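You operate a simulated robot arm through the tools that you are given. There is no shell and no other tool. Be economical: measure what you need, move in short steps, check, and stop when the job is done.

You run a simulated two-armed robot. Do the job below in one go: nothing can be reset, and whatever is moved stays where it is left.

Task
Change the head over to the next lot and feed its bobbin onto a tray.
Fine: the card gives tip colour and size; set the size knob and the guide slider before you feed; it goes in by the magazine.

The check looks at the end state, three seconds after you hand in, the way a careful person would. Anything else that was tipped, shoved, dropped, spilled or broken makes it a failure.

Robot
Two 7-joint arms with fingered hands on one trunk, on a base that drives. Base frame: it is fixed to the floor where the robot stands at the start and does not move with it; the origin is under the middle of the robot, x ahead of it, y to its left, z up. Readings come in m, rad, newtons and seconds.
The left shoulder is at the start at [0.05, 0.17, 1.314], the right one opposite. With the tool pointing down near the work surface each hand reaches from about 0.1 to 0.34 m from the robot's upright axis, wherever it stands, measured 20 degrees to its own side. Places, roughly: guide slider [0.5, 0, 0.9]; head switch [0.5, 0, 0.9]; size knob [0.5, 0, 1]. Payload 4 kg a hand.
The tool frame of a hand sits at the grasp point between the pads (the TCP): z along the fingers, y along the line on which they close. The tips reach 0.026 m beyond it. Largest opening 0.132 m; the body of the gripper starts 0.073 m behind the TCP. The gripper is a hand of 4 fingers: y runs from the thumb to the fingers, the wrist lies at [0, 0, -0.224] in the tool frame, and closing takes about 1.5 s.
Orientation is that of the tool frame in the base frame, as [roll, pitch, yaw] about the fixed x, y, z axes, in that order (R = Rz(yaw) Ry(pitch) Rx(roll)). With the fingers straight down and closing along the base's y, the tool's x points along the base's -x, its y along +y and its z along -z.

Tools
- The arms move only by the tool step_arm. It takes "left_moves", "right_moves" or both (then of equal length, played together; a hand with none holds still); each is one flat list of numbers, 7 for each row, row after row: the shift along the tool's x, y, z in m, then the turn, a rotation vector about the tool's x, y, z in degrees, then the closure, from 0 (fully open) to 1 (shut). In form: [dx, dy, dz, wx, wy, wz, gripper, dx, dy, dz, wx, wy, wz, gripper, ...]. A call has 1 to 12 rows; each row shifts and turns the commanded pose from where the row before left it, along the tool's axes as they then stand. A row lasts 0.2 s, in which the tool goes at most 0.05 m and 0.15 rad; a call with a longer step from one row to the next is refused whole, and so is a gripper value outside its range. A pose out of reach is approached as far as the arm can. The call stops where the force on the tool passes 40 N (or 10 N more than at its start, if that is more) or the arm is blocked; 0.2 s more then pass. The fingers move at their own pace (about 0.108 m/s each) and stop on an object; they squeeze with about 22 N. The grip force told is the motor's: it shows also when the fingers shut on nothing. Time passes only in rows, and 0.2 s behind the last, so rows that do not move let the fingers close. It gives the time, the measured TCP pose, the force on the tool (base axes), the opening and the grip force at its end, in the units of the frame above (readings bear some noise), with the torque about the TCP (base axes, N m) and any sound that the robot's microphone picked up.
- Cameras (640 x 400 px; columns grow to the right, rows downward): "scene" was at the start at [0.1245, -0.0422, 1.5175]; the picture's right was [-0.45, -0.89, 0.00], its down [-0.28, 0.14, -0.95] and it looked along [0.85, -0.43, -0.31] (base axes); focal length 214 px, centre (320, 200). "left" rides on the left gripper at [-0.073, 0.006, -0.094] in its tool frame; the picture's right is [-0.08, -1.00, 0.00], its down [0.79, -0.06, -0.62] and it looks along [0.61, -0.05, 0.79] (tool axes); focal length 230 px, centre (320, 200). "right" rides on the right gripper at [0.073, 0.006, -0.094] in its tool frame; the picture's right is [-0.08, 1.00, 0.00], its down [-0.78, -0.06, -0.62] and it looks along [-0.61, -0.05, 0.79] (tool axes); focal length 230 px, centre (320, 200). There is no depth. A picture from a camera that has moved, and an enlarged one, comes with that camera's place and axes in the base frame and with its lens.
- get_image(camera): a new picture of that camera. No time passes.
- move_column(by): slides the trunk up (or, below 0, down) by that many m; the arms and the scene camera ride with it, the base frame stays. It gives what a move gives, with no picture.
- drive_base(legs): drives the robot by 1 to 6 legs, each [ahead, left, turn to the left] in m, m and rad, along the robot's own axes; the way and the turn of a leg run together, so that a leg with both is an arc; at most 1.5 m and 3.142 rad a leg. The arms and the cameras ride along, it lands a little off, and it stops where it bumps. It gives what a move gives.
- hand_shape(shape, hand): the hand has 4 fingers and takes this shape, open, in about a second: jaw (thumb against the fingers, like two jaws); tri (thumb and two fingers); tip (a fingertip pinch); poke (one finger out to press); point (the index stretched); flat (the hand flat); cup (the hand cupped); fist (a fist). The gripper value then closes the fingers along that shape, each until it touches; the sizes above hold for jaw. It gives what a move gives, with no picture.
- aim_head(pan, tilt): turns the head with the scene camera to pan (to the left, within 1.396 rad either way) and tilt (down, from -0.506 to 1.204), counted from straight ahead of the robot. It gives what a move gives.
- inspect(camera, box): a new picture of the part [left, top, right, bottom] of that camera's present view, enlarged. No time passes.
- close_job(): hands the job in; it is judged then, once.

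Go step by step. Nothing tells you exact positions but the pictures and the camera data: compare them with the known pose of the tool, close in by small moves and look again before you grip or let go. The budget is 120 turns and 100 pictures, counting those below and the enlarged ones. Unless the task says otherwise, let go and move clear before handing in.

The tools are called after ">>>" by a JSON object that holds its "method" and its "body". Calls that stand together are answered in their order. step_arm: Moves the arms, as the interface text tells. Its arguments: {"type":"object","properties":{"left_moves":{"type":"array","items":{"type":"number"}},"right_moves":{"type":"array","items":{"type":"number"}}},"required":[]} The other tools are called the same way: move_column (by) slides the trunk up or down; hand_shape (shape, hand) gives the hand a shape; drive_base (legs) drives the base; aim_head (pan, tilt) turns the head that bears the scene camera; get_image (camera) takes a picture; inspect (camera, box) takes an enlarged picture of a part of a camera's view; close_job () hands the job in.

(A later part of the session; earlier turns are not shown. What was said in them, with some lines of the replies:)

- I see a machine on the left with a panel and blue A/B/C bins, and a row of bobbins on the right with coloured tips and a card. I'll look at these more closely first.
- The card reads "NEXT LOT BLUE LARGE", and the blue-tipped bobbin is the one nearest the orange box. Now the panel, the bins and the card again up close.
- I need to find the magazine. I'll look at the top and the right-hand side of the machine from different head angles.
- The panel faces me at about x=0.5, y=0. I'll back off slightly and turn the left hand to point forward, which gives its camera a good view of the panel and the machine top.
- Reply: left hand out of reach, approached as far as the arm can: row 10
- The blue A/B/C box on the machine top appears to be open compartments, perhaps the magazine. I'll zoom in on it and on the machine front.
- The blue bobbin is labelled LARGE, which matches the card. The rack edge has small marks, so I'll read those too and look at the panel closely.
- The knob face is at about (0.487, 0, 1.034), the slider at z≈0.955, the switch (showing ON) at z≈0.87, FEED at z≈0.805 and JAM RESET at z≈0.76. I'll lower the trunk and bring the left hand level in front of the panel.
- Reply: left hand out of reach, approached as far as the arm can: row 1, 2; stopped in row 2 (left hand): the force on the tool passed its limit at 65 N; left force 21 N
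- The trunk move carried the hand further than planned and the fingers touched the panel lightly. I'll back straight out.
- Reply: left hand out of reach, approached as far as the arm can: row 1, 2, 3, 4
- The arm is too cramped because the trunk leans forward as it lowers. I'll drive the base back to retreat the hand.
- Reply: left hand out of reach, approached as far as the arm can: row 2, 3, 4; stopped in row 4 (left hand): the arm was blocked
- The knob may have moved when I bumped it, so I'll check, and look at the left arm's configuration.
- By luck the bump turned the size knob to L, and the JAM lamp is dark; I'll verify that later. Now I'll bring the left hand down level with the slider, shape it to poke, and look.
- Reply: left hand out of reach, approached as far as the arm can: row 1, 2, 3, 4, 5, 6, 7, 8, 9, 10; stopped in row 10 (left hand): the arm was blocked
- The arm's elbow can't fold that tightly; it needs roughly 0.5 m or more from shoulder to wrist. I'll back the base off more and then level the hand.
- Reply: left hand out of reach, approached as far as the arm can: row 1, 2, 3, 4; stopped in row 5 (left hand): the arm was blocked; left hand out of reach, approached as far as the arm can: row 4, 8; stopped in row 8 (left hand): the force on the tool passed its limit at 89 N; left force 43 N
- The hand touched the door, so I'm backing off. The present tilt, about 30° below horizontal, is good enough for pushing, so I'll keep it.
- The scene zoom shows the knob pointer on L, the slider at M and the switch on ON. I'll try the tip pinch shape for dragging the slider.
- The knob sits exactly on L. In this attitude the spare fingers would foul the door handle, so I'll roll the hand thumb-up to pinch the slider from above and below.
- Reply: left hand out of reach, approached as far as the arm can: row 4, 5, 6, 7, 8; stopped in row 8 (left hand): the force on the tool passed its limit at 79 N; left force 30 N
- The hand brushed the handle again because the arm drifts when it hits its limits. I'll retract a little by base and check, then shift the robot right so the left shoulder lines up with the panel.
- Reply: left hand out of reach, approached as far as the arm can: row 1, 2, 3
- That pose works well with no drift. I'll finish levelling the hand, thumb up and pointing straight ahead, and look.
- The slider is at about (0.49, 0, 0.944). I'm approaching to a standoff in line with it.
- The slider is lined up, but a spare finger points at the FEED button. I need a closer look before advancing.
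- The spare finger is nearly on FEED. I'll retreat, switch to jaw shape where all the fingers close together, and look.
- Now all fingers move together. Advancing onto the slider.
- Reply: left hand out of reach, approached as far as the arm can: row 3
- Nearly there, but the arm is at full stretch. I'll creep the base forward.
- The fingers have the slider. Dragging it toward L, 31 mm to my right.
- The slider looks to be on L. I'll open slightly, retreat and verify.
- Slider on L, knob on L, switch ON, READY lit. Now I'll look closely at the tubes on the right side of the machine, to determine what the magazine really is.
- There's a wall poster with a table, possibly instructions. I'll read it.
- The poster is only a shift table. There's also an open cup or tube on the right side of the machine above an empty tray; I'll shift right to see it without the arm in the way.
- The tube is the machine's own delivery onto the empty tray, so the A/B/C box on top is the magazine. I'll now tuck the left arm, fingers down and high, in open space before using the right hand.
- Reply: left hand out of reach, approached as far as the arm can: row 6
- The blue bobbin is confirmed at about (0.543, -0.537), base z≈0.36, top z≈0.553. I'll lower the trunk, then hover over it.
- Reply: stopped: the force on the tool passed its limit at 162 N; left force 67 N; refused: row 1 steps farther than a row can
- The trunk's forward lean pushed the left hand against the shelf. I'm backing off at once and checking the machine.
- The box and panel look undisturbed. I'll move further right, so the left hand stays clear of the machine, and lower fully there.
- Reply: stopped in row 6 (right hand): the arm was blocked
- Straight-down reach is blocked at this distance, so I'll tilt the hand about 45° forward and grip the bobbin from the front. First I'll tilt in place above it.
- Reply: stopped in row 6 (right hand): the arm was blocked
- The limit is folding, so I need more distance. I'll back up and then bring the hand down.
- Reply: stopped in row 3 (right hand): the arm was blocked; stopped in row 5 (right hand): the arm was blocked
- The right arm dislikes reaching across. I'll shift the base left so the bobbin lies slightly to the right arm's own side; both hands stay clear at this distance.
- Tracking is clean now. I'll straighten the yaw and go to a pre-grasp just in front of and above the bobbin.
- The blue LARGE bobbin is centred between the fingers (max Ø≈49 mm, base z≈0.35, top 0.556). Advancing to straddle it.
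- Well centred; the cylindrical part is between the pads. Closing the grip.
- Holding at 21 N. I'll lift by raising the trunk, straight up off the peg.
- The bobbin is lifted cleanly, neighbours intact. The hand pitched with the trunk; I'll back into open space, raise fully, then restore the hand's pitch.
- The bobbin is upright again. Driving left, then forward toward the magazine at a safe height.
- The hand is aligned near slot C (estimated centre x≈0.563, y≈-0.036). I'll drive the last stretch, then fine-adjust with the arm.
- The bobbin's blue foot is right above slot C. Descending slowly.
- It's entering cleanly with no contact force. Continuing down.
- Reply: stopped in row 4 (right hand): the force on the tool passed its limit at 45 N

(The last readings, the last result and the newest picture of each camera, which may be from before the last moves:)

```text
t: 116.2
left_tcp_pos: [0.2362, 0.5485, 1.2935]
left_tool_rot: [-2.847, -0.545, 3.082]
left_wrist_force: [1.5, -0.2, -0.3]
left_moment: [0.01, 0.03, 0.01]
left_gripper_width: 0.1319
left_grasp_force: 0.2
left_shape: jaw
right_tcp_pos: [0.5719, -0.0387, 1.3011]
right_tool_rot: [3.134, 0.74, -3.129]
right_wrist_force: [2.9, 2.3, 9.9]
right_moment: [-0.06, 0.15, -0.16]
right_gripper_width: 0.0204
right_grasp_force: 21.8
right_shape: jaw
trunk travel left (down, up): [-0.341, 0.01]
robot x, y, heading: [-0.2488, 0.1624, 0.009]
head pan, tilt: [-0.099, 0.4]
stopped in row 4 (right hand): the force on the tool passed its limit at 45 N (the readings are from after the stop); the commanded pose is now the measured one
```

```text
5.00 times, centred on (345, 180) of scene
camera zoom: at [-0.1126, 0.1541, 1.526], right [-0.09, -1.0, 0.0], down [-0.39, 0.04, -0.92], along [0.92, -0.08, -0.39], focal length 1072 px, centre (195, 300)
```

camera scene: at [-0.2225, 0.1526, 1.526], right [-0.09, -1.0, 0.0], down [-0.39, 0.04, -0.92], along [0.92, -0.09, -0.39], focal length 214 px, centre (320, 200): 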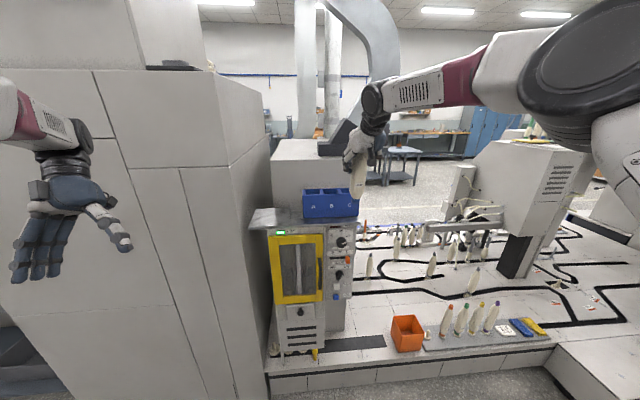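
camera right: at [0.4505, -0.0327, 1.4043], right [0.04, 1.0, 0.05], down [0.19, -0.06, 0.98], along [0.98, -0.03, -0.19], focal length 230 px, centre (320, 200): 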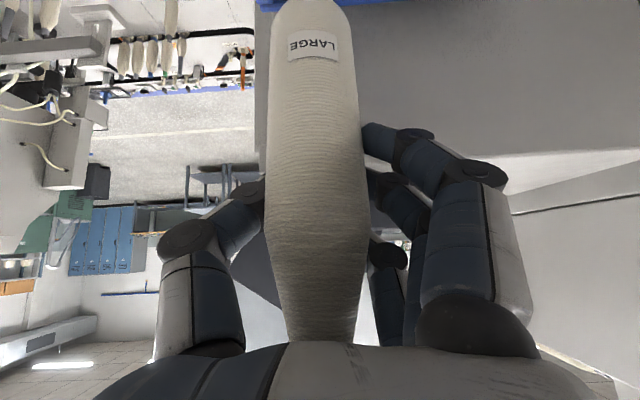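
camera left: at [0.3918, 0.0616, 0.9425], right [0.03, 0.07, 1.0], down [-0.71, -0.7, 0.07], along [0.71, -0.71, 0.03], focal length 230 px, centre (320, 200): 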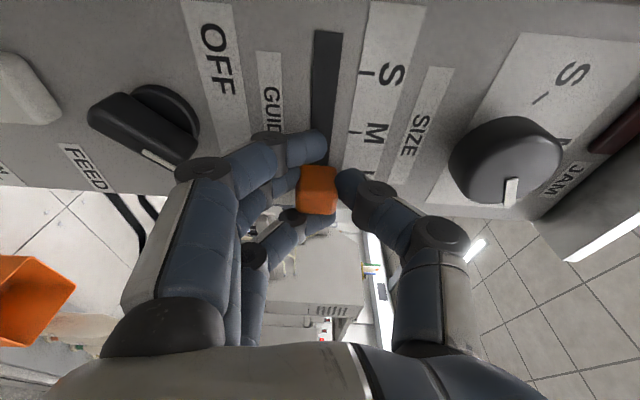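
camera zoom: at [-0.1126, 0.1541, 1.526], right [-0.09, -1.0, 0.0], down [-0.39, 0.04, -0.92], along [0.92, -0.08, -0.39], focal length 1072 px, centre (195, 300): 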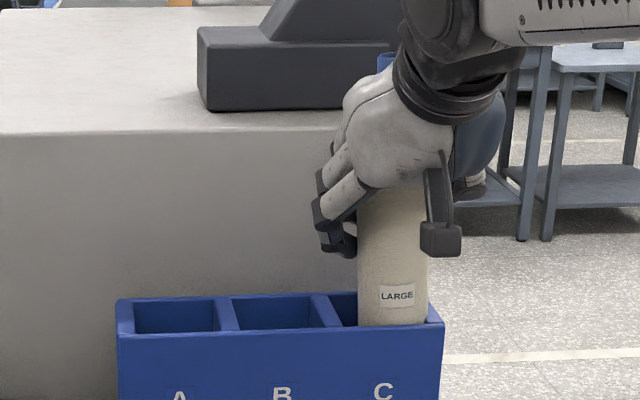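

Light contact: the widest part seems to be touching a rim. I'll look from the hand camera.

>>> {"method": "get_image", "body": {"camera": "right"}}

>>> {"method": "inspect", "body": {"camera": "scene", "box": [325, 180, 365, 215]}}

```text
12 pictures are left
camera right: at [0.4551, -0.0355, 1.3214], right [0.04, 1.0, 0.06], down [0.16, -0.06, 0.98], along [0.99, -0.03, -0.17], focal length 230 px, centre (320, 200)
```

right: 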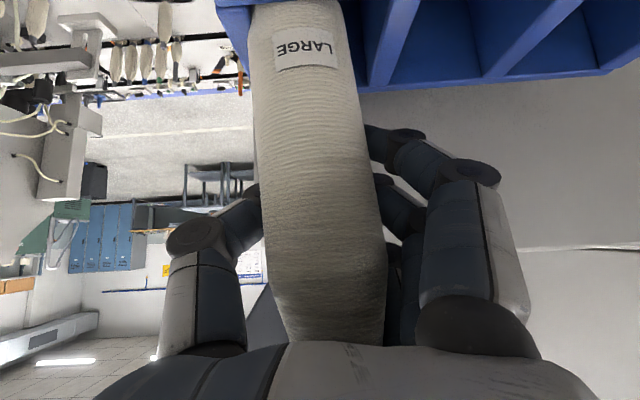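

```text
11.43 times, centred on (345, 198) of scene
camera zoom: at [-0.1126, 0.1541, 1.526], right [-0.09, -1.0, 0.0], down [-0.39, 0.04, -0.92], along [0.92, -0.08, -0.39], focal length 2451 px, centre (34, 229)
```

zoom: 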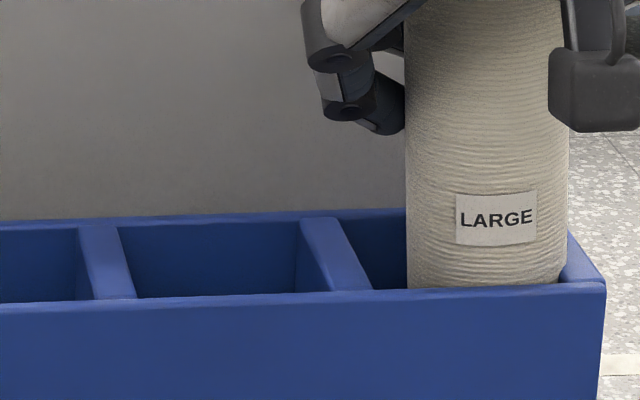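

The bobbin has tilted slightly in the hand and sits against the right wall. I'll lift 2 cm, correct the tilt, shift left a little, and look again.

>>> {"method": "step_arm", "body": {"right_moves": [-0.0067, 0, -0.0074, 0, 0, 0, 1, -0.0067, 0, -0.0074, 0, 0, 0, 1, 0.0037, 0.002, -0.0034, -3, 0, 2.7, 1, 0, 0, 0, 0, 0, 0, 1]}}

>>> {"method": "inspect", "body": {"camera": "scene", "box": [320, 170, 370, 215]}}

```text
t: 117.2
left_tcp_pos: [0.2381, 0.5479, 1.2926]
left_tool_rot: [-2.849, -0.547, 3.084]
left_wrist_force: [-0.2, -0.7, 0.3]
left_moment: [0.0, 0.01, -0.02]
left_gripper_width: 0.1321
left_grasp_force: 0.0
left_shape: jaw
right_tcp_pos: [0.568, -0.0373, 1.3171]
right_tool_rot: [3.041, 0.733, 3.091]
right_wrist_force: [6.7, -1.8, -0.9]
right_moment: [-0.17, -0.84, 0.05]
right_gripper_width: 0.0182
right_grasp_force: 22.2
right_shape: jaw
trunk travel left (down, up): [-0.341, 0.01]
robot x, y, heading: [-0.2503, 0.1624, 0.01]
head pan, tilt: [-0.099, 0.4]
```

```text
8.89 times, centred on (345, 192) of scene
camera zoom: at [-0.1118, 0.1542, 1.526], right [-0.09, -1.0, 0.0], down [-0.39, 0.04, -0.92], along [0.92, -0.08, -0.39], focal length 1906 px, centre (98, 267)
```

zoom: 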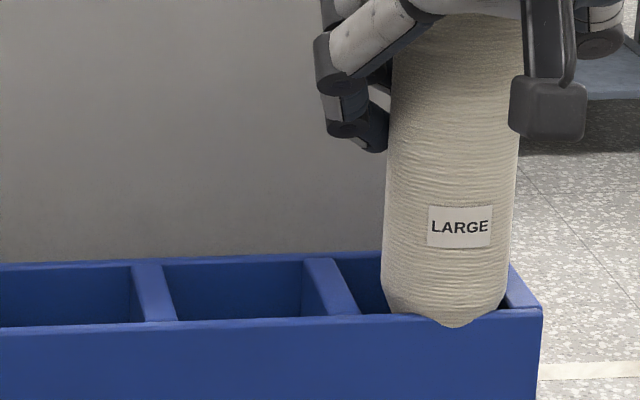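

The foot is too far forward and right relative to the slot. Lifting clear, then shifting +x 9 mm and +y 7 mm.

>>> {"method": "step_arm", "body": {"right_moves": [-0.0101, 0, -0.0111, 0, 0, 0, 1, -0.0101, 0, -0.0111, 0, 0, 0, 1, -0.0066, 0.007, 0.0061, 0, 0, 0, 1, 0, 0, 0, 0, 0, 0, 1]}}

>>> {"method": "inspect", "body": {"camera": "scene", "box": [320, 160, 370, 210]}}

>>> {"method": "get_image", "body": {"camera": "right"}}

```text
t: 118.2
left_tcp_pos: [0.2368, 0.5473, 1.2944]
left_tool_rot: [-2.848, -0.543, 3.083]
left_wrist_force: [-0.2, 0.5, -0.1]
left_moment: [0.0, 0.03, -0.02]
left_gripper_width: 0.1321
left_grasp_force: 0.0
left_shape: jaw
right_tcp_pos: [0.5756, -0.0329, 1.3482]
right_tool_rot: [3.039, 0.735, 3.09]
right_wrist_force: [0.8, -0.1, -0.9]
right_moment: [0.05, -0.11, 0.03]
right_gripper_width: 0.0181
right_grasp_force: 22.1
right_shape: jaw
trunk travel left (down, up): [-0.341, 0.01]
robot x, y, heading: [-0.2468, 0.1629, 0.005]
head pan, tilt: [-0.099, 0.4]
```

```text
8.00 times, centred on (345, 185) of scene
camera zoom: at [-0.1132, 0.1535, 1.5261], right [-0.09, -1.0, 0.0], down [-0.39, 0.04, -0.92], along [0.92, -0.08, -0.39], focal length 1716 px, centre (120, 320)
```

zoom: 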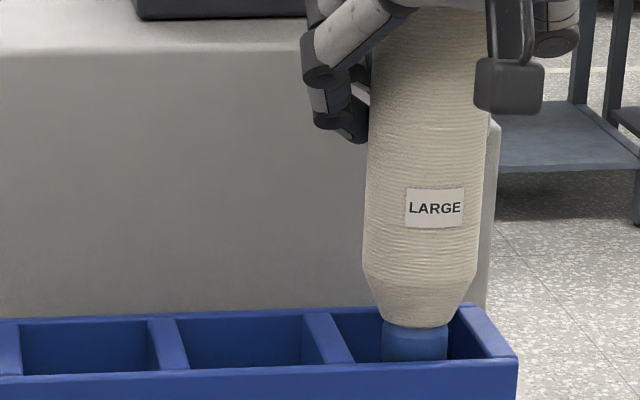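

```text
8 pictures are left
camera right: at [0.4579, -0.0312, 1.3697], right [0.04, 0.99, 0.13], down [0.17, -0.13, 0.98], along [0.98, -0.02, -0.17], focal length 230 px, centre (320, 200)
```

right: 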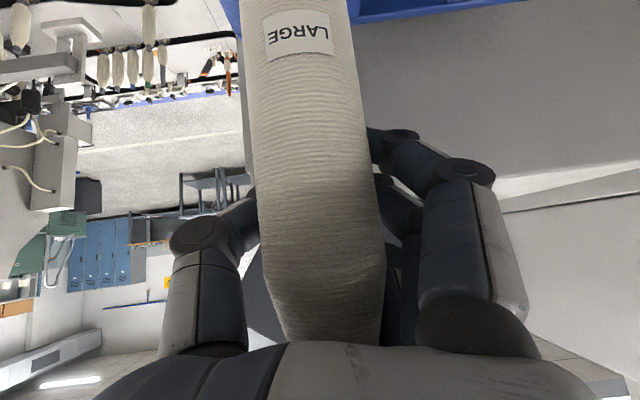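

The foot is now inside slot C and upright. I'll nudge +y by 3.5 mm and descend gently, watching the force.

>>> {"method": "step_arm", "body": {"right_moves": [0.0034, 0.0035, 0.0037, 0, 0, 0, 1, 0.0067, 0, 0.0074, 0, 0, 0, 1, 0.0067, 0, 0.0074, 0, 0, 0, 1, 0.0067, 0, 0.0074, 0, 0, 0, 1]}}

>>> {"method": "inspect", "body": {"camera": "scene", "box": [320, 165, 370, 215]}}

```text
t: 119.2
left_tcp_pos: [0.2365, 0.5491, 1.2942]
left_tool_rot: [-2.85, -0.546, 3.083]
left_wrist_force: [0.2, 0.3, -0.4]
left_moment: [0.0, 0.01, -0.01]
left_gripper_width: 0.1322
left_grasp_force: 0.0
left_shape: jaw
right_tcp_pos: [0.5763, -0.0263, 1.3138]
right_tool_rot: [3.042, 0.734, 3.091]
right_wrist_force: [0.1, 0.2, -1.4]
right_moment: [-0.01, -0.05, 0.04]
right_gripper_width: 0.018
right_grasp_force: 21.7
right_shape: jaw
trunk travel left (down, up): [-0.341, 0.01]
robot x, y, heading: [-0.2475, 0.1606, 0.006]
head pan, tilt: [-0.099, 0.4]
```

```text
8.00 times, centred on (345, 190) of scene
camera zoom: at [-0.1126, 0.1539, 1.5261], right [-0.09, -1.0, 0.0], down [-0.39, 0.04, -0.92], along [0.92, -0.08, -0.39], focal length 1716 px, centre (120, 280)
```

zoom: 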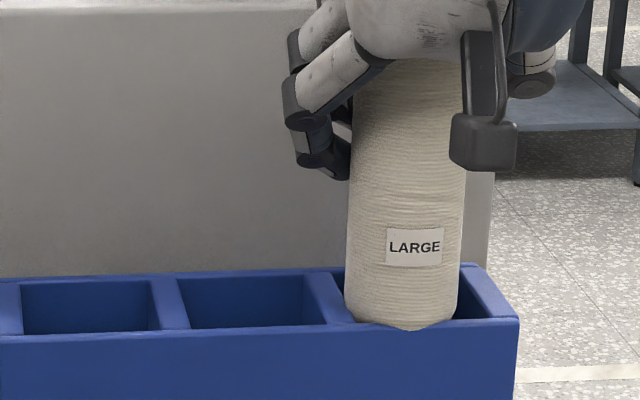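

No force, but it is slightly too far forward and left. Correcting +x 6 mm, −y 3 mm, then down.

>>> {"method": "step_arm", "body": {"right_moves": [-0.0045, -0.003, 0.004, 0, 0, 0, 1, 0, 0, 0, 0, 0, 0, 1]}}

>>> {"method": "step_arm", "body": {"right_moves": [0.0051, 0, 0.0055, 0, 0, 0, 1, 0.0051, 0, 0.0055, 0, 0, 0, 1, 0.0051, 0, 0.0055, 0, 0, 0, 1, 0, 0, 0, 0, 0, 0, 1]}}

```text
t: 119.8
left_tcp_pos: [0.2364, 0.5491, 1.2934]
left_tool_rot: [-2.847, -0.546, 3.084]
left_wrist_force: [0.5, -0.4, 0.4]
left_moment: [0.0, 0.0, 0.0]
left_gripper_width: 0.1318
left_grasp_force: 0.0
left_shape: jaw
right_tcp_pos: [0.5812, -0.0297, 1.3146]
right_tool_rot: [3.043, 0.731, 3.091]
right_wrist_force: [0.5, 1.1, -1.2]
right_moment: [-0.03, -0.17, -0.02]
right_gripper_width: 0.0165
right_grasp_force: 21.8
right_shape: jaw
trunk travel left (down, up): [-0.341, 0.01]
robot x, y, heading: [-0.243, 0.161, 0.007]
head pan, tilt: [-0.099, 0.4]
```

```text
t: 120.8
left_tcp_pos: [0.2343, 0.5495, 1.2959]
left_tool_rot: [-2.847, -0.544, 3.085]
left_wrist_force: [-0.1, 0.2, 1.1]
left_moment: [0.0, 0.0, 0.03]
left_gripper_width: 0.1318
left_grasp_force: 0.0
left_shape: jaw
right_tcp_pos: [0.581, -0.0252, 1.2974]
right_tool_rot: [3.041, 0.742, 3.09]
right_wrist_force: [9.0, -0.6, 22.7]
right_moment: [-0.12, 0.22, 0.02]
right_gripper_width: 0.0168
right_grasp_force: 22.0
right_shape: jaw
trunk travel left (down, up): [-0.341, 0.01]
robot x, y, heading: [-0.2483, 0.1576, 0.006]
head pan, tilt: [-0.099, 0.4]
```

Contact again at the same height (~1.30), suggesting the foot is on the slot floor. Checking.

>>> {"method": "inspect", "body": {"camera": "scene", "box": [315, 150, 375, 220]}}

```text
5.71 times, centred on (345, 185) of scene
camera zoom: at [-0.1143, 0.1548, 1.5264], right [-0.09, -1.0, 0.0], down [-0.39, 0.03, -0.92], along [0.92, -0.08, -0.39], focal length 1226 px, centre (177, 286)
```

zoom: 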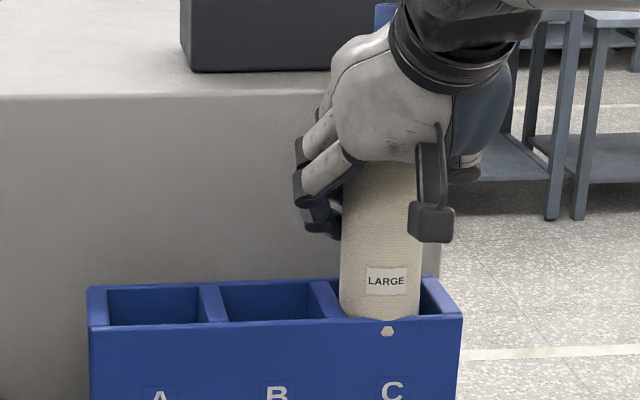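

The bobbin is inside slot C, foot on the floor. I'll nudge it off the front wall, release, and withdraw along the finger direction.

>>> {"method": "step_arm", "body": {"right_moves": [-0.004, 0, 0.002, 0, 0, 0, 1, 0, 0, 0, 0, 0, 0, 0.7, 0, 0, 0, 0, 0, 0, 0.5, 0, 0, 0, 0, 0, 0, 0.4, 0, 0, 0, 0, 0, 0, 0.4, 0, 0, -0.02, 0, 0, 0, 0.4, 0, 0, -0.04, 0, 0, 0, 0.4, 0, 0, -0.04, 0, 0, 0, 0.4, 0, 0, -0.04, 0, 0, 0, 0.4]}}

>>> {"method": "inspect", "body": {"camera": "scene", "box": [280, 110, 400, 300]}}

```text
t: 122.8
left_tcp_pos: [0.2347, 0.5481, 1.2941]
left_tool_rot: [-2.848, -0.544, 3.085]
left_wrist_force: [-0.3, 0.4, -0.4]
left_moment: [0.02, -0.04, 0.02]
left_gripper_width: 0.1317
left_grasp_force: 0.1
left_shape: jaw
right_tcp_pos: [0.4881, -0.0366, 1.3994]
right_tool_rot: [3.039, 0.734, 3.091]
right_wrist_force: [0.4, 0.4, 0.8]
right_moment: [0.0, 0.03, -0.01]
right_gripper_width: 0.0787
right_grasp_force: 0.0
right_shape: jaw
trunk travel left (down, up): [-0.341, 0.01]
robot x, y, heading: [-0.2455, 0.1612, 0.012]
head pan, tilt: [-0.099, 0.4]
```

```text
2.11 times, centred on (340, 205) of scene
camera zoom: at [-0.1149, 0.1539, 1.5263], right [-0.09, -1.0, 0.0], down [-0.39, 0.04, -0.92], along [0.92, -0.08, -0.39], focal length 452 px, centre (278, 190)
```

zoom: 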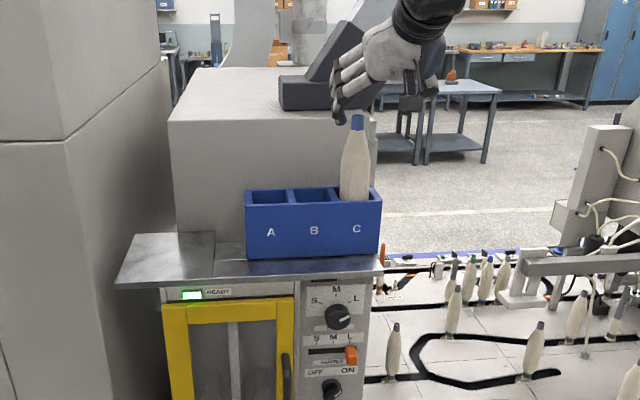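

The blue bobbin stands upright in slot C, knob and slider on L, switch ON, READY lit. Next is FEED at about (0.497, 0.0115, 0.795); I'll back off and bring the left hand round to its proven thumb-up pose.

>>> {"method": "drive_base", "body": {"legs": [[-0.3, 0, 0], [0, -0.36, 0]]}}

>>> {"method": "step_arm", "body": {"left_moves": [-0.008, -0.015, -0.043, 0, -8, 0, 0, -0.008, -0.015, -0.043, 0, -8, 0, 0, -0.013, -0.01, -0.04, 0, -8, 0, 0, -0.015, -0.005, -0.04, 0, -7, 0, 0, 0, 0, 0, 0, 0, 0, 0]}}

```text
t: 128.1
left_tcp_pos: [-0.0641, 0.1917, 1.294]
left_tool_rot: [-2.849, -0.544, 3.09]
left_wrist_force: [-0.4, 0.9, -0.3]
left_moment: [0.01, 0.0, 0.0]
left_gripper_width: 0.1319
left_grasp_force: 0.0
left_shape: jaw
right_tcp_pos: [0.1949, -0.3918, 1.3986]
right_tool_rot: [3.042, 0.733, 3.099]
right_wrist_force: [1.0, -0.1, 0.4]
right_moment: [-0.02, 0.0, -0.01]
right_gripper_width: 0.0785
right_grasp_force: 0.2
right_shape: jaw
trunk travel left (down, up): [-0.341, 0.01]
robot x, y, heading: [-0.5463, -0.1998, 0.015]
head pan, tilt: [-0.099, 0.4]
```

```text
t: 129.3
left_tcp_pos: [0.0378, 0.1932, 1.4425]
left_tool_rot: [-2.893, -0.022, -3.042]
left_wrist_force: [-0.2, 1.0, 1.0]
left_moment: [0.01, 0.0, -0.02]
left_gripper_width: 0.1319
left_grasp_force: 0.0
left_shape: jaw
right_tcp_pos: [0.1974, -0.3915, 1.3983]
right_tool_rot: [3.042, 0.733, 3.097]
right_wrist_force: [-0.4, -0.5, -0.3]
right_moment: [0.01, -0.02, 0.03]
right_gripper_width: 0.0784
right_grasp_force: 0.1
right_shape: jaw
trunk travel left (down, up): [-0.341, 0.01]
robot x, y, heading: [-0.5447, -0.2004, 0.012]
head pan, tilt: [-0.099, 0.4]
```

>>> {"method": "step_arm", "body": {"left_moves": [0, 0, 0.02, -7, 0, 0, 0, 0.004, 0, 0.03, -4, -6, 0, 0, 0.006, 0, 0.029, 0, -8.2, 0, 0, 0.01, 0, 0.028, 0, -8.2, 0, 0, 0.014, 0, 0.026, 0, -8.2, 0, 0, 0.018, 0, 0.024, 0, -8.2, 0, 0, 0.021, 0, 0.021, 0, -8.2, 0, 0, 0.024, 0, 0.018, 0, -8.2, 0, 0, 0.026, 0, 0.014, 0, -8.2, 0, 0, 0.028, 0, 0.01, 0, -8.2, 0, 0, 0.029, 0, 0.005, 0, -8.2, 0, 0, 0.02, 0, 0, 0, -8.2, 0, 0]}}

>>> {"method": "step_arm", "body": {"left_moves": [0, 0, 0.01, 0, 0, -8, 0.6, 0, 0, 0.01, 0, 0, -8, 0.6, 0, 0, 0.01, 0, 0, -8, 0.6, 0, 0, 0.01, 0, 0, -8, 0.6, 0, 0, 0.01, 0, 0, -8, 1, 0, 0, 0.01, 0, 0, -8, 1, 0, 0, 0.01, 0, 0, -8, 1, 0, 0, 0.01, 0, 0, -8, 1, 0, 0, 0.01, 0, 0, -8, 1, 0, 0, 0.01, 0, 0, -8, 1, 0, 0, 0, 0, 0, -8, 1, 0, 0, 0, 0, 0, 0, 1]}}

```text
t: 131.9
left_tcp_pos: [-0.0061, 0.1642, 1.1081]
left_tool_rot: [-2.331, 1.489, -2.229]
left_wrist_force: [0.4, 0.2, 0.2]
left_moment: [-0.01, 0.0, 0.0]
left_gripper_width: 0.1318
left_grasp_force: 0.0
left_shape: jaw
right_tcp_pos: [0.1966, -0.3925, 1.3978]
right_tool_rot: [3.041, 0.732, 3.099]
right_wrist_force: [0.4, -0.4, 0.0]
right_moment: [0.01, -0.02, 0.01]
right_gripper_width: 0.0789
right_grasp_force: 0.0
right_shape: jaw
trunk travel left (down, up): [-0.341, 0.01]
robot x, y, heading: [-0.5453, -0.199, 0.016]
head pan, tilt: [-0.099, 0.4]
```

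```text
t: 134.5
left_tcp_pos: [0.0919, 0.174, 1.1022]
left_tool_rot: [-1.63, -0.025, -1.468]
left_wrist_force: [0.4, 0.3, 1.0]
left_moment: [0.01, 0.01, 0.0]
left_gripper_width: 0.0003
left_grasp_force: 22.5
left_shape: jaw
right_tcp_pos: [0.196, -0.3918, 1.3986]
right_tool_rot: [3.043, 0.733, 3.1]
right_wrist_force: [-0.5, 0.1, 0.6]
right_moment: [-0.02, 0.01, 0.0]
right_gripper_width: 0.0784
right_grasp_force: 0.0
right_shape: jaw
trunk travel left (down, up): [-0.341, 0.01]
robot x, y, heading: [-0.5484, -0.1967, 0.016]
head pan, tilt: [-0.099, 0.4]
```

>>> {"method": "step_arm", "body": {"left_moves": [0.035, 0, 0.027, 0, 0, 0, 1, 0.035, 0, 0.027, 0, 0, 0, 1, 0.035, 0, 0.027, 0, 0, 0, 1, 0.035, 0, 0.027, 0, 0, 0, 1, 0.035, 0, 0.027, 0, 0, 0, 1]}}

>>> {"method": "move_column", "body": {"by": -0.25}}

```text
t: 135.7
left_tcp_pos: [0.2447, 0.0118, 1.0987]
left_tool_rot: [-1.629, -0.023, -1.467]
left_wrist_force: [-0.1, -0.8, -0.1]
left_moment: [-0.01, -0.01, 0.0]
left_gripper_width: 0.0
left_grasp_force: 21.4
left_shape: jaw
right_tcp_pos: [0.1972, -0.3932, 1.3962]
right_tool_rot: [3.04, 0.732, 3.098]
right_wrist_force: [0.7, -0.4, 0.3]
right_moment: [0.0, -0.03, -0.01]
right_gripper_width: 0.0787
right_grasp_force: 0.1
right_shape: jaw
trunk travel left (down, up): [-0.341, 0.01]
robot x, y, heading: [-0.5439, -0.1964, 0.016]
head pan, tilt: [-0.099, 0.4]
```

```text
t: 138.3
left_tcp_pos: [0.244, 0.0123, 0.8505]
left_tool_rot: [-1.624, -0.021, -1.471]
left_wrist_force: [-0.4, 0.0, -0.6]
left_moment: [-0.02, 0.02, -0.01]
left_gripper_width: 0.0
left_grasp_force: 21.8
left_shape: jaw
right_tcp_pos: [0.2366, -0.3904, 1.0466]
right_tool_rot: [3.052, 0.58, 3.106]
right_wrist_force: [0.2, -1.3, -0.1]
right_moment: [0.01, 0.02, -0.03]
right_gripper_width: 0.0787
right_grasp_force: 0.1
right_shape: jaw
trunk travel left (down, up): [-0.091, 0.26]
robot x, y, heading: [-0.5441, -0.1966, 0.022]
head pan, tilt: [-0.099, 0.4]
```

>>> {"method": "step_arm", "body": {"left_moves": [0, 0.027, 0.03, 0, 0, 0, 1, 0, 0.026, 0.03, 0, 0, 0, 1, 0, 0, 0, 0, 0, 0, 1]}}

>>> {"method": "drive_base", "body": {"legs": [[0.1, 0, -0.02]]}}

>>> {"method": "get_image", "body": {"camera": "left"}}

```text
t: 139.1
left_tcp_pos: [0.3005, 0.0165, 0.7945]
left_tool_rot: [-1.628, -0.025, -1.468]
left_wrist_force: [0.3, 0.5, 0.4]
left_moment: [-0.04, 0.0, -0.03]
left_gripper_width: 0.0
left_grasp_force: 22.3
left_shape: jaw
right_tcp_pos: [0.2371, -0.3907, 1.0465]
right_tool_rot: [3.051, 0.578, 3.106]
right_wrist_force: [0.4, 0.1, 0.0]
right_moment: [0.03, -0.01, 0.01]
right_gripper_width: 0.0786
right_grasp_force: 0.1
right_shape: jaw
trunk travel left (down, up): [-0.091, 0.26]
robot x, y, heading: [-0.545, -0.2005, 0.017]
head pan, tilt: [-0.099, 0.4]
```

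```text
t: 140.2
left_tcp_pos: [0.4059, 0.0002, 0.7923]
left_tool_rot: [-1.631, -0.024, -1.489]
left_wrist_force: [-0.1, 0.5, -1.8]
left_moment: [0.01, -0.01, -0.02]
left_gripper_width: 0.0002
left_grasp_force: 21.9
left_shape: jaw
right_tcp_pos: [0.3336, -0.4062, 1.0453]
right_tool_rot: [3.053, 0.576, 3.087]
right_wrist_force: [0.7, -0.1, -0.2]
right_moment: [0.01, 0.0, 0.04]
right_gripper_width: 0.0787
right_grasp_force: 0.0
right_shape: jaw
trunk travel left (down, up): [-0.091, 0.26]
robot x, y, heading: [-0.4415, -0.1988, -0.003]
head pan, tilt: [-0.099, 0.4]
```

```text
4 pictures are left
camera left: at [0.3051, 0.0657, 0.7905], right [0.05, 0.11, 0.99], down [-0.55, -0.83, 0.12], along [0.84, -0.55, 0.02], focal length 230 px, centre (320, 200)
```

left: 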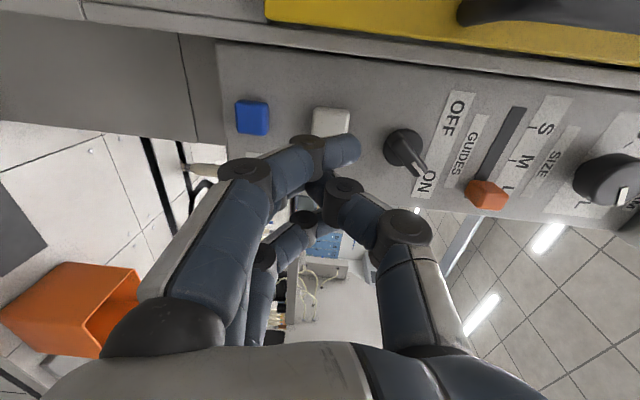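

FEED is just ahead of the fingertip, at about (0.497, 0.016, 0.795). Small alignment, then a slow advance.

>>> {"method": "step_arm", "body": {"left_moves": [0.008, 0.008, 0, 0, 0, 0, 1, 0.0016, -0.0012, 0.02, 0, 0, 0, 1, 0.0016, -0.0012, 0.02, 0, 0, 0, 1, 0.0008, -0.0006, 0.01, 0, 0, 0, 1, 0, 0, 0, 0, 0, 0, 1]}}

>>> {"method": "get_image", "body": {"camera": "left"}}

```text
t: 141.4
left_tcp_pos: [0.4551, -0.0079, 0.7854]
left_tool_rot: [-1.628, -0.023, -1.488]
left_wrist_force: [0.0, -0.9, -0.6]
left_moment: [-0.01, 0.01, 0.05]
left_gripper_width: 0.0
left_grasp_force: 22.2
left_shape: jaw
right_tcp_pos: [0.3331, -0.4055, 1.046]
right_tool_rot: [3.053, 0.578, 3.086]
right_wrist_force: [-0.4, -0.2, 0.1]
right_moment: [-0.02, 0.04, -0.01]
right_gripper_width: 0.0786
right_grasp_force: 0.0
right_shape: jaw
trunk travel left (down, up): [-0.091, 0.26]
robot x, y, heading: [-0.4399, -0.2016, -0.003]
head pan, tilt: [-0.099, 0.4]
```

```text
3 pictures are left
camera left: at [0.3558, 0.0586, 0.7826], right [0.05, 0.11, 0.99], down [-0.55, -0.83, 0.12], along [0.84, -0.55, 0.02], focal length 230 px, centre (320, 200)
```

left: 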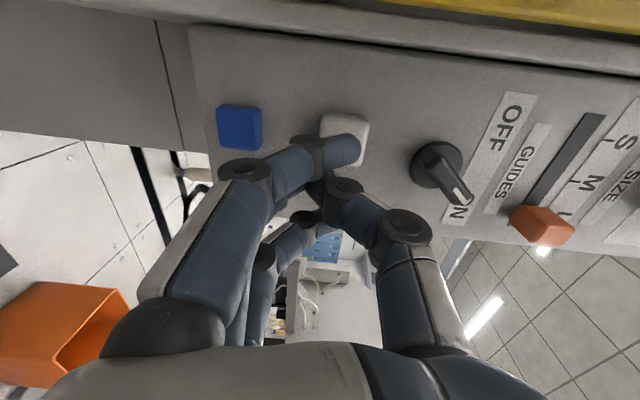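

The fingertip is right over FEED. Pressing in small steps.

>>> {"method": "step_arm", "body": {"left_moves": [0.0006, -0.0005, 0.008, 0, 0, 0, 1, 0.0006, -0.0005, 0.008, 0, 0, 0, 1, 0.0006, -0.0005, 0.008, 0, 0, 0, 1]}}

```text
t: 142.2
left_tcp_pos: [0.4782, -0.0076, 0.7874]
left_tool_rot: [-1.625, -0.024, -1.49]
left_wrist_force: [-17.5, -2.8, 4.9]
left_moment: [-0.05, 0.0, 0.0]
left_gripper_width: 0.0003
left_grasp_force: 22.0
left_shape: jaw
right_tcp_pos: [0.3314, -0.4064, 1.0476]
right_tool_rot: [3.054, 0.58, 3.084]
right_wrist_force: [0.3, 0.1, -0.5]
right_moment: [0.0, 0.01, -0.02]
right_gripper_width: 0.0787
right_grasp_force: 0.0
right_shape: jaw
trunk travel left (down, up): [-0.091, 0.26]
robot x, y, heading: [-0.4455, -0.1933, -0.006]
head pan, tilt: [-0.099, 0.4]
heard: click
```

A click: FEED is pressed. I'll release and withdraw, giving the machine time to run.

>>> {"method": "step_arm", "body": {"left_moves": [0, 0, -0.03, 0, 0, 0, 1, 0, 0, -0.04, 0, 0, 0, 1, 0, 0, -0.04, 0, 0, 0, 1, 0, 0, -0.03, 0, 0, 0, 1, 0, 0, 0, 0, 0, 0, 1, 0, 0, 0, 0, 0, 0, 1, 0, 0, 0, 0, 0, 0, 1, 0, 0, 0, 0, 0, 0, 1, 0, 0, 0, 0, 0, 0, 1, 0, 0, 0, 0, 0, 0, 1, 0, 0, 0, 0, 0, 0, 1, 0, 0, 0, 0, 0, 0, 1]}}

>>> {"method": "drive_base", "body": {"legs": [[-0.15, 0, 0]]}}

>>> {"method": "aim_head", "body": {"pan": 0.0, "tilt": 0.45}}

>>> {"method": "get_image", "body": {"camera": "scene"}}

```text
t: 144.8
left_tcp_pos: [0.3408, -0.0191, 0.7926]
left_tool_rot: [-1.629, -0.022, -1.488]
left_wrist_force: [-0.2, -0.1, -1.1]
left_moment: [-0.02, -0.03, -0.02]
left_gripper_width: 0.0001
left_grasp_force: 22.3
left_shape: jaw
right_tcp_pos: [0.3337, -0.4075, 1.0471]
right_tool_rot: [3.053, 0.577, 3.085]
right_wrist_force: [-0.7, 0.6, -0.5]
right_moment: [0.0, -0.01, 0.01]
right_gripper_width: 0.0785
right_grasp_force: 0.1
right_shape: jaw
trunk travel left (down, up): [-0.091, 0.26]
robot x, y, heading: [-0.4447, -0.1973, -0.004]
head pan, tilt: [-0.099, 0.4]
```

```text
t: 146.2
left_tcp_pos: [0.1933, -0.0201, 0.7936]
left_tool_rot: [-1.628, -0.024, -1.49]
left_wrist_force: [0.2, 0.3, -0.1]
left_moment: [0.0, 0.0, 0.02]
left_gripper_width: 0.0001
left_grasp_force: 22.5
left_shape: jaw
right_tcp_pos: [0.184, -0.4064, 1.0467]
right_tool_rot: [3.053, 0.577, 3.084]
right_wrist_force: [0.0, -0.4, 0.1]
right_moment: [-0.01, -0.02, -0.03]
right_gripper_width: 0.0787
right_grasp_force: 0.0
right_shape: jaw
trunk travel left (down, up): [-0.091, 0.26]
robot x, y, heading: [-0.592, -0.1926, -0.003]
head pan, tilt: [-0.099, 0.4]
```

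```text
t: 146.9
left_tcp_pos: [0.1929, -0.0208, 0.7937]
left_tool_rot: [-1.63, -0.023, -1.49]
left_wrist_force: [0.3, 0.0, 0.5]
left_moment: [0.0, 0.02, -0.01]
left_gripper_width: 0.0
left_grasp_force: 22.0
left_shape: jaw
right_tcp_pos: [0.1843, -0.407, 1.0461]
right_tool_rot: [3.053, 0.578, 3.083]
right_wrist_force: [0.6, -0.1, 0.0]
right_moment: [-0.02, -0.01, 0.0]
right_gripper_width: 0.0786
right_grasp_force: 0.0
right_shape: jaw
trunk travel left (down, up): [-0.091, 0.26]
robot x, y, heading: [-0.592, -0.1976, -0.005]
head pan, tilt: [0.0, 0.45]
```

```text
2 pictures are left
camera scene: at [-0.322, -0.1984, 1.26], right [-0.01, -1.0, 0.0], down [-0.44, 0.0, -0.9], along [0.9, 0.0, -0.44], focal length 214 px, centre (320, 200)
```

scene: 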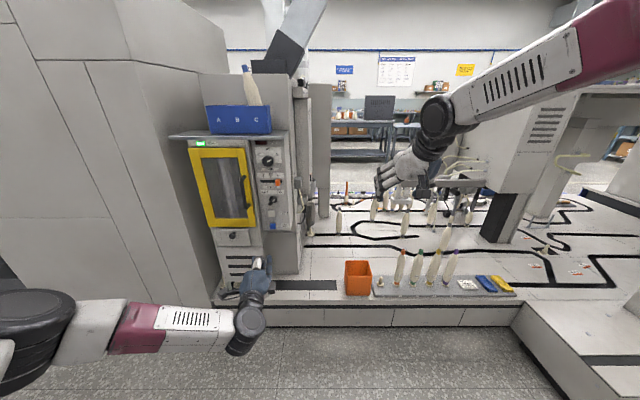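

The bobbin is still in C. I'll spend one zoom on the box, panel and lamps.

>>> {"method": "inspect", "body": {"camera": "scene", "box": [170, 55, 350, 290]}}

```text
1.70 times, centred on (260, 172) of scene
camera zoom: at [-0.322, -0.1984, 1.26], right [-0.01, -1.0, 0.0], down [-0.44, 0.0, -0.9], along [0.9, 0.0, -0.44], focal length 365 px, centre (422, 247)
```

zoom: 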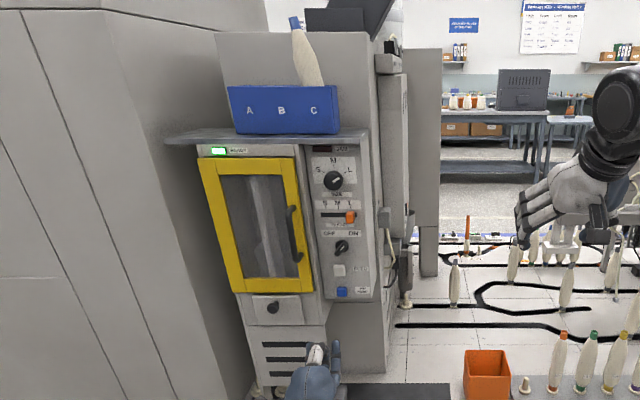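

Comparing with before, the box itself has slid left by about one slot pitch. So it is the magazine, FEED indexes it, and a cycle may still be under way. I'll wait and listen before using the last picture.

>>> {"method": "step_arm", "body": {"left_moves": [0, 0, 0, 0, 0, 0, 1, 0, 0, 0, 0, 0, 0, 1, 0, 0, 0, 0, 0, 0, 1, 0, 0, 0, 0, 0, 0, 1, 0, 0, 0, 0, 0, 0, 1, 0, 0, 0, 0, 0, 0, 1, 0, 0, 0, 0, 0, 0, 1, 0, 0, 0, 0, 0, 0, 1, 0, 0, 0, 0, 0, 0, 1, 0, 0, 0, 0, 0, 0, 1, 0, 0, 0, 0, 0, 0, 1, 0, 0, 0, 0, 0, 0, 1]}}

>>> {"method": "step_arm", "body": {"left_moves": [0, 0, 0, 0, 0, 0, 1, 0, 0, 0, 0, 0, 0, 1, 0, 0, 0, 0, 0, 0, 1, 0, 0, 0, 0, 0, 0, 1, 0, 0, 0, 0, 0, 0, 1, 0, 0, 0, 0, 0, 0, 1, 0, 0, 0, 0, 0, 0, 1, 0, 0, 0, 0, 0, 0, 1, 0, 0, 0, 0, 0, 0, 1, 0, 0, 0, 0, 0, 0, 1, 0, 0, 0, 0, 0, 0, 1, 0, 0, 0, 0, 0, 0, 1]}}

```text
t: 149.5
left_tcp_pos: [0.1931, -0.0202, 0.7933]
left_tool_rot: [-1.628, -0.022, -1.491]
left_wrist_force: [0.1, -0.3, -0.5]
left_moment: [0.01, 0.02, 0.01]
left_gripper_width: 0.0002
left_grasp_force: 21.7
left_shape: jaw
right_tcp_pos: [0.185, -0.408, 1.0454]
right_tool_rot: [3.054, 0.578, 3.085]
right_wrist_force: [-0.2, 0.0, 0.5]
right_moment: [0.0, 0.04, -0.05]
right_gripper_width: 0.0786
right_grasp_force: 0.1
right_shape: jaw
trunk travel left (down, up): [-0.091, 0.26]
robot x, y, heading: [-0.5946, -0.1946, -0.007]
head pan, tilt: [0.0, 0.45]
```

```text
t: 152.1
left_tcp_pos: [0.1934, -0.0195, 0.7932]
left_tool_rot: [-1.627, -0.023, -1.492]
left_wrist_force: [-0.1, -0.2, -0.5]
left_moment: [0.02, 0.0, 0.04]
left_gripper_width: 0.0002
left_grasp_force: 21.8
left_shape: jaw
right_tcp_pos: [0.1844, -0.4066, 1.046]
right_tool_rot: [3.052, 0.577, 3.083]
right_wrist_force: [0.3, -0.4, -0.7]
right_moment: [-0.01, 0.04, -0.01]
right_gripper_width: 0.0782
right_grasp_force: 0.0
right_shape: jaw
trunk travel left (down, up): [-0.091, 0.26]
robot x, y, heading: [-0.5915, -0.1962, -0.011]
head pan, tilt: [0.0, 0.45]
```

No further motion or sound. The first FEED seems to have indexed the magazine by one slot with the front slot empty, so I'll press FEED again.

>>> {"method": "drive_base", "body": {"legs": [[0.15, 0, 0.008]]}}

```text
t: 153.5
left_tcp_pos: [0.3427, -0.0129, 0.7929]
left_tool_rot: [-1.631, -0.022, -1.484]
left_wrist_force: [0.5, -0.7, -0.5]
left_moment: [0.0, 0.02, 0.01]
left_gripper_width: 0.0001
left_grasp_force: 21.5
left_shape: jaw
right_tcp_pos: [0.3359, -0.4, 1.0454]
right_tool_rot: [3.053, 0.576, 3.094]
right_wrist_force: [-0.4, 1.0, -0.2]
right_moment: [0.01, 0.01, 0.0]
right_gripper_width: 0.0786
right_grasp_force: 0.0
right_shape: jaw
trunk travel left (down, up): [-0.091, 0.26]
robot x, y, heading: [-0.4407, -0.1996, 0.001]
head pan, tilt: [0.0, 0.45]
```

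>>> {"method": "step_arm", "body": {"left_moves": [0.0012, 0, 0.029, 0, 0, 0, 1, 0.0012, 0, 0.029, 0, 0, 0, 1, 0.0012, 0, 0.029, 0, 0, 0, 1, 0.0012, 0, 0.026, 0, 0, 0, 1, 0, 0, 0, 0, 0, 0, 1]}}

>>> {"method": "step_arm", "body": {"left_moves": [0.0006, -0.0005, 0.008, 0, 0, 0, 1, 0.0006, -0.0005, 0.008, 0, 0, 0, 1, 0.0005, -0.0005, 0.007, 0, 0, 0, 1]}}

```text
t: 154.7
left_tcp_pos: [0.4564, -0.0051, 0.7882]
left_tool_rot: [-1.629, -0.026, -1.483]
left_wrist_force: [-0.5, 0.1, -0.3]
left_moment: [0.01, 0.03, -0.03]
left_gripper_width: 0.0005
left_grasp_force: 22.0
left_shape: jaw
right_tcp_pos: [0.3359, -0.4011, 1.0461]
right_tool_rot: [3.051, 0.577, 3.094]
right_wrist_force: [0.1, 0.1, -0.2]
right_moment: [0.03, 0.01, -0.01]
right_gripper_width: 0.0786
right_grasp_force: 0.2
right_shape: jaw
trunk travel left (down, up): [-0.091, 0.26]
robot x, y, heading: [-0.4441, -0.198, 0.004]
head pan, tilt: [0.0, 0.45]
```

```text
t: 155.5
left_tcp_pos: [0.4766, -0.0062, 0.7877]
left_tool_rot: [-1.631, -0.026, -1.483]
left_wrist_force: [-13.9, -0.6, 2.2]
left_moment: [-0.01, 0.08, 0.04]
left_gripper_width: 0.0
left_grasp_force: 22.4
left_shape: jaw
right_tcp_pos: [0.3352, -0.4002, 1.0477]
right_tool_rot: [3.053, 0.579, 3.093]
right_wrist_force: [0.0, 0.1, -0.6]
right_moment: [-0.03, -0.02, -0.03]
right_gripper_width: 0.0785
right_grasp_force: 0.0
right_shape: jaw
trunk travel left (down, up): [-0.091, 0.26]
robot x, y, heading: [-0.4416, -0.196, 0.002]
head pan, tilt: [0.0, 0.45]
heard: click
```

Second click. I'll withdraw, listening during the wait.

>>> {"method": "step_arm", "body": {"left_moves": [0, 0, -0.03, 0, 0, 0, 1, 0, 0, -0.04, 0, 0, 0, 1, 0, 0, -0.03, 0, 0, 0, 1, 0, 0, 0, 0, 0, 0, 1, 0, 0, 0, 0, 0, 0, 1, 0, 0, 0, 0, 0, 0, 1, 0, 0, 0, 0, 0, 0, 1, 0, 0, 0, 0, 0, 0, 1, 0, 0, 0, 0, 0, 0, 1, 0, 0, 0, 0, 0, 0, 1, 0, 0, 0, 0, 0, 0, 1, 0, 0, 0, 0, 0, 0, 1]}}

>>> {"method": "step_arm", "body": {"left_moves": [0, 0, 0, 0, 0, 0, 1, 0, 0, 0, 0, 0, 0, 1, 0, 0, 0, 0, 0, 0, 1, 0, 0, 0, 0, 0, 0, 1, 0, 0, 0, 0, 0, 0, 1, 0, 0, 0, 0, 0, 0, 1, 0, 0, 0, 0, 0, 0, 1, 0, 0, 0, 0, 0, 0, 1, 0, 0, 0, 0, 0, 0, 1, 0, 0, 0, 0, 0, 0, 1]}}

```text
t: 158.1
left_tcp_pos: [0.3784, -0.0156, 0.7934]
left_tool_rot: [-1.627, -0.021, -1.481]
left_wrist_force: [-0.7, 0.2, 1.0]
left_moment: [0.02, 0.0, -0.03]
left_gripper_width: 0.0
left_grasp_force: 22.3
left_shape: jaw
right_tcp_pos: [0.336, -0.3991, 1.0463]
right_tool_rot: [3.052, 0.579, 3.093]
right_wrist_force: [-0.1, -0.3, -0.1]
right_moment: [0.04, -0.03, 0.0]
right_gripper_width: 0.0787
right_grasp_force: 0.1
right_shape: jaw
trunk travel left (down, up): [-0.091, 0.26]
robot x, y, heading: [-0.4394, -0.1987, 0.002]
head pan, tilt: [0.0, 0.45]
```

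```text
t: 160.3
left_tcp_pos: [0.38, -0.0166, 0.7921]
left_tool_rot: [-1.629, -0.023, -1.485]
left_wrist_force: [0.2, 0.8, 0.5]
left_moment: [0.03, 0.03, -0.05]
left_gripper_width: 0.0
left_grasp_force: 21.6
left_shape: jaw
right_tcp_pos: [0.3363, -0.4005, 1.0468]
right_tool_rot: [3.052, 0.577, 3.093]
right_wrist_force: [0.5, -0.9, 0.2]
right_moment: [-0.02, 0.0, 0.01]
right_gripper_width: 0.0785
right_grasp_force: 0.2
right_shape: jaw
trunk travel left (down, up): [-0.091, 0.26]
robot x, y, heading: [-0.4428, -0.1997, 0.001]
head pan, tilt: [0.0, 0.45]
```

>>> {"method": "drive_base", "body": {"legs": [[-0.15, 0, 0]]}}

>>> {"method": "inspect", "body": {"camera": "scene", "box": [180, 50, 350, 240]}}

```text
t: 161.7
left_tcp_pos: [0.2294, -0.0207, 0.7943]
left_tool_rot: [-1.63, -0.022, -1.486]
left_wrist_force: [0.3, -0.8, -0.1]
left_moment: [-0.02, 0.02, -0.02]
left_gripper_width: 0.0
left_grasp_force: 22.1
left_shape: jaw
right_tcp_pos: [0.1824, -0.4035, 1.0456]
right_tool_rot: [3.055, 0.578, 3.087]
right_wrist_force: [0.3, 0.1, 0.3]
right_moment: [0.02, 0.0, -0.01]
right_gripper_width: 0.0786
right_grasp_force: 0.1
right_shape: jaw
trunk travel left (down, up): [-0.091, 0.26]
robot x, y, heading: [-0.5937, -0.1977, 0.0]
head pan, tilt: [0.0, 0.45]
```

```text
2.11 times, centred on (265, 145) of scene
camera zoom: at [-0.3243, -0.1976, 1.2601], right [0.0, -1.0, 0.0], down [-0.43, 0.0, -0.9], along [0.9, 0.0, -0.43], focal length 452 px, centre (436, 316)
```

zoom: 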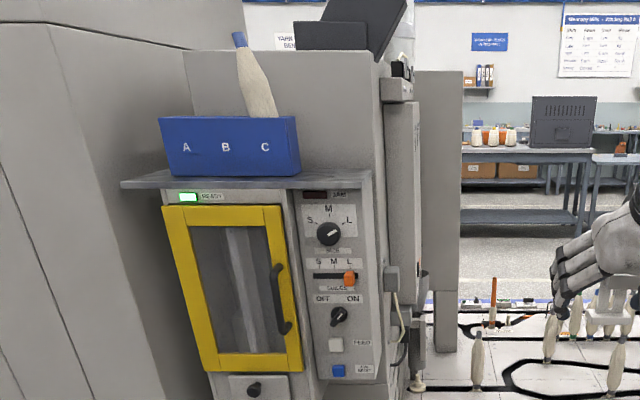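

The magazine has indexed two pitches, and slot C is now where A was at the start: the feed position. One more FEED should drop it.

>>> {"method": "drive_base", "body": {"legs": [[0.15, 0, 0.002]]}}

```text
t: 163.0
left_tcp_pos: [0.3758, -0.0177, 0.7929]
left_tool_rot: [-1.629, -0.022, -1.483]
left_wrist_force: [0.1, 0.2, -0.6]
left_moment: [0.01, 0.0, 0.0]
left_gripper_width: 0.0
left_grasp_force: 21.7
left_shape: jaw
right_tcp_pos: [0.3324, -0.4011, 1.0456]
right_tool_rot: [3.052, 0.578, 3.091]
right_wrist_force: [0.9, 0.1, -1.1]
right_moment: [-0.01, 0.0, 0.01]
right_gripper_width: 0.0784
right_grasp_force: 0.1
right_shape: jaw
trunk travel left (down, up): [-0.091, 0.26]
robot x, y, heading: [-0.4458, -0.1993, 0.003]
head pan, tilt: [0.0, 0.45]
```

>>> {"method": "step_arm", "body": {"left_moves": [-0.0017, 0, 0.028, 0, 0, 0, 1, -0.0017, 0, 0.028, 0, 0, 0, 1, -0.0016, 0, 0.026, 0, 0, 0, 1, 0, 0, 0, 0, 0, 0, 1]}}

>>> {"method": "step_arm", "body": {"left_moves": [0.0006, -0.0005, 0.008, 0, 0, 0, 1, 0.0006, -0.0005, 0.008, 0, 0, 0, 1, 0.0005, -0.0005, 0.007, 0, 0, 0, 1]}}

```text
t: 164.0
left_tcp_pos: [0.457, -0.0049, 0.7896]
left_tool_rot: [-1.628, -0.023, -1.484]
left_wrist_force: [-0.2, 0.8, -1.1]
left_moment: [0.03, 0.0, -0.01]
left_gripper_width: 0.0001
left_grasp_force: 21.5
left_shape: jaw
right_tcp_pos: [0.3334, -0.4004, 1.0458]
right_tool_rot: [3.051, 0.578, 3.092]
right_wrist_force: [0.3, 0.1, 0.0]
right_moment: [0.03, 0.02, 0.0]
right_gripper_width: 0.0784
right_grasp_force: 0.0
right_shape: jaw
trunk travel left (down, up): [-0.091, 0.26]
robot x, y, heading: [-0.447, -0.1977, 0.004]
head pan, tilt: [0.0, 0.45]
```

```text
t: 164.8
left_tcp_pos: [0.4778, -0.0039, 0.7891]
left_tool_rot: [-1.629, -0.023, -1.483]
left_wrist_force: [-27.8, -0.5, 1.8]
left_moment: [0.0, 0.2, 0.02]
left_gripper_width: 0.0001
left_grasp_force: 21.8
left_shape: jaw
right_tcp_pos: [0.3291, -0.4013, 1.048]
right_tool_rot: [3.051, 0.581, 3.091]
right_wrist_force: [-0.7, 1.0, -0.6]
right_moment: [0.02, -0.04, 0.0]
right_gripper_width: 0.0787
right_grasp_force: 0.1
right_shape: jaw
trunk travel left (down, up): [-0.091, 0.26]
robot x, y, heading: [-0.4475, -0.1996, -0.001]
head pan, tilt: [0.0, 0.45]
heard: click
```

>>> {"method": "step_arm", "body": {"left_moves": [0, 0, -0.03, 0, 0, 0, 1, 0, 0, -0.04, 0, 0, 0, 1, 0, 0, -0.03, 0, 0, 0, 1, 0, 0, 0, 0, 0, 0, 1, 0, 0, 0, 0, 0, 0, 1, 0, 0, 0, 0, 0, 0, 1, 0, 0, 0, 0, 0, 0, 1, 0, 0, 0, 0, 0, 0, 1, 0, 0, 0, 0, 0, 0, 1, 0, 0, 0, 0, 0, 0, 1, 0, 0, 0, 0, 0, 0, 1, 0, 0, 0, 0, 0, 0, 1]}}

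>>> {"method": "drive_base", "body": {"legs": [[-0.2, 0, 0]]}}

>>> {"method": "step_arm", "body": {"left_moves": [0, 0, 0, 0, 0, 0, 1, 0, 0, 0, 0, 0, 0, 1, 0, 0, 0, 0, 0, 0, 1, 0, 0, 0, 0, 0, 0, 1, 0, 0, 0, 0, 0, 0, 1, 0, 0, 0, 0, 0, 0, 1, 0, 0, 0, 0, 0, 0, 1, 0, 0, 0, 0, 0, 0, 1, 0, 0, 0, 0, 0, 0, 1, 0, 0, 0, 0, 0, 0, 1, 0, 0, 0, 0, 0, 0, 1, 0, 0, 0, 0, 0, 0, 1]}}

```text
t: 167.4
left_tcp_pos: [0.3805, -0.0137, 0.7945]
left_tool_rot: [-1.628, -0.022, -1.484]
left_wrist_force: [-0.2, 0.0, -0.5]
left_moment: [0.02, 0.0, 0.0]
left_gripper_width: 0.0
left_grasp_force: 22.2
left_shape: jaw
right_tcp_pos: [0.3324, -0.4013, 1.0466]
right_tool_rot: [3.052, 0.579, 3.093]
right_wrist_force: [-0.4, 0.0, -0.1]
right_moment: [0.04, -0.02, 0.0]
right_gripper_width: 0.0786
right_grasp_force: 0.1
right_shape: jaw
trunk travel left (down, up): [-0.091, 0.26]
robot x, y, heading: [-0.4419, -0.1997, 0.003]
head pan, tilt: [0.0, 0.45]
```

```text
t: 169.0
left_tcp_pos: [0.1825, -0.0113, 0.7939]
left_tool_rot: [-1.629, -0.022, -1.474]
left_wrist_force: [0.0, 0.2, -0.5]
left_moment: [0.02, -0.02, -0.04]
left_gripper_width: 0.0001
left_grasp_force: 22.2
left_shape: jaw
right_tcp_pos: [0.1363, -0.3968, 1.0459]
right_tool_rot: [3.053, 0.577, 3.096]
right_wrist_force: [-0.3, -0.5, -0.6]
right_moment: [-0.02, -0.01, 0.01]
right_gripper_width: 0.0785
right_grasp_force: 0.0
right_shape: jaw
trunk travel left (down, up): [-0.091, 0.26]
robot x, y, heading: [-0.6432, -0.1985, 0.003]
head pan, tilt: [0.0, 0.45]
```

```text
t: 171.6
left_tcp_pos: [0.1817, -0.0098, 0.7946]
left_tool_rot: [-1.629, -0.023, -1.477]
left_wrist_force: [0.0, 0.0, 1.2]
left_moment: [0.01, -0.02, -0.02]
left_gripper_width: 0.0
left_grasp_force: 22.5
left_shape: jaw
right_tcp_pos: [0.1363, -0.3985, 1.0451]
right_tool_rot: [3.052, 0.578, 3.096]
right_wrist_force: [-0.7, 0.6, 0.8]
right_moment: [-0.02, 0.0, 0.03]
right_gripper_width: 0.0785
right_grasp_force: 0.1
right_shape: jaw
trunk travel left (down, up): [-0.091, 0.26]
robot x, y, heading: [-0.643, -0.1996, 0.004]
head pan, tilt: [0.0, 0.45]
```

I have no pictures left. The knob and slider are on L and the head is ON, and the third FEED was pressed with slot C at what I take to be the feed position. Both hands are clear, so I'm handing in.

>>> {"method": "close_job", "body": {}}

```text
The job is handed in.
```

I handed the job in, but I couldn't confirm that the blue bobbin reached a tray. My pictures had run out before the third FEED press, and I heard no sound of it dropping.

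- **Settings:** The card asks for blue, large. The size knob and the guide slider are both on L, the head switch is ON and READY was lit. The knob ended up on L because my left hand bumped it; I checked it afterwards and it sits on the mark.
- **Bobbin:** The blue LARGE bobbin went into slot C of the A/B/C box, which I took to be the magazine. By my last pictures it was leaning in the slot.
- **Feeding:** I pressed FEED three times and heard a click each time. After each of the first two presses, the box had moved one slot to the left. That put slot C where slot A started, so I expected the third press to drop the bobbin. No other sound followed in about seven seconds.
- **Contacts:** My left hand hit the panel, the door or its handle, and the shelf several times, the hardest at 162 N on the shelf. In the pictures I took afterwards I saw no damage and nothing else moved.
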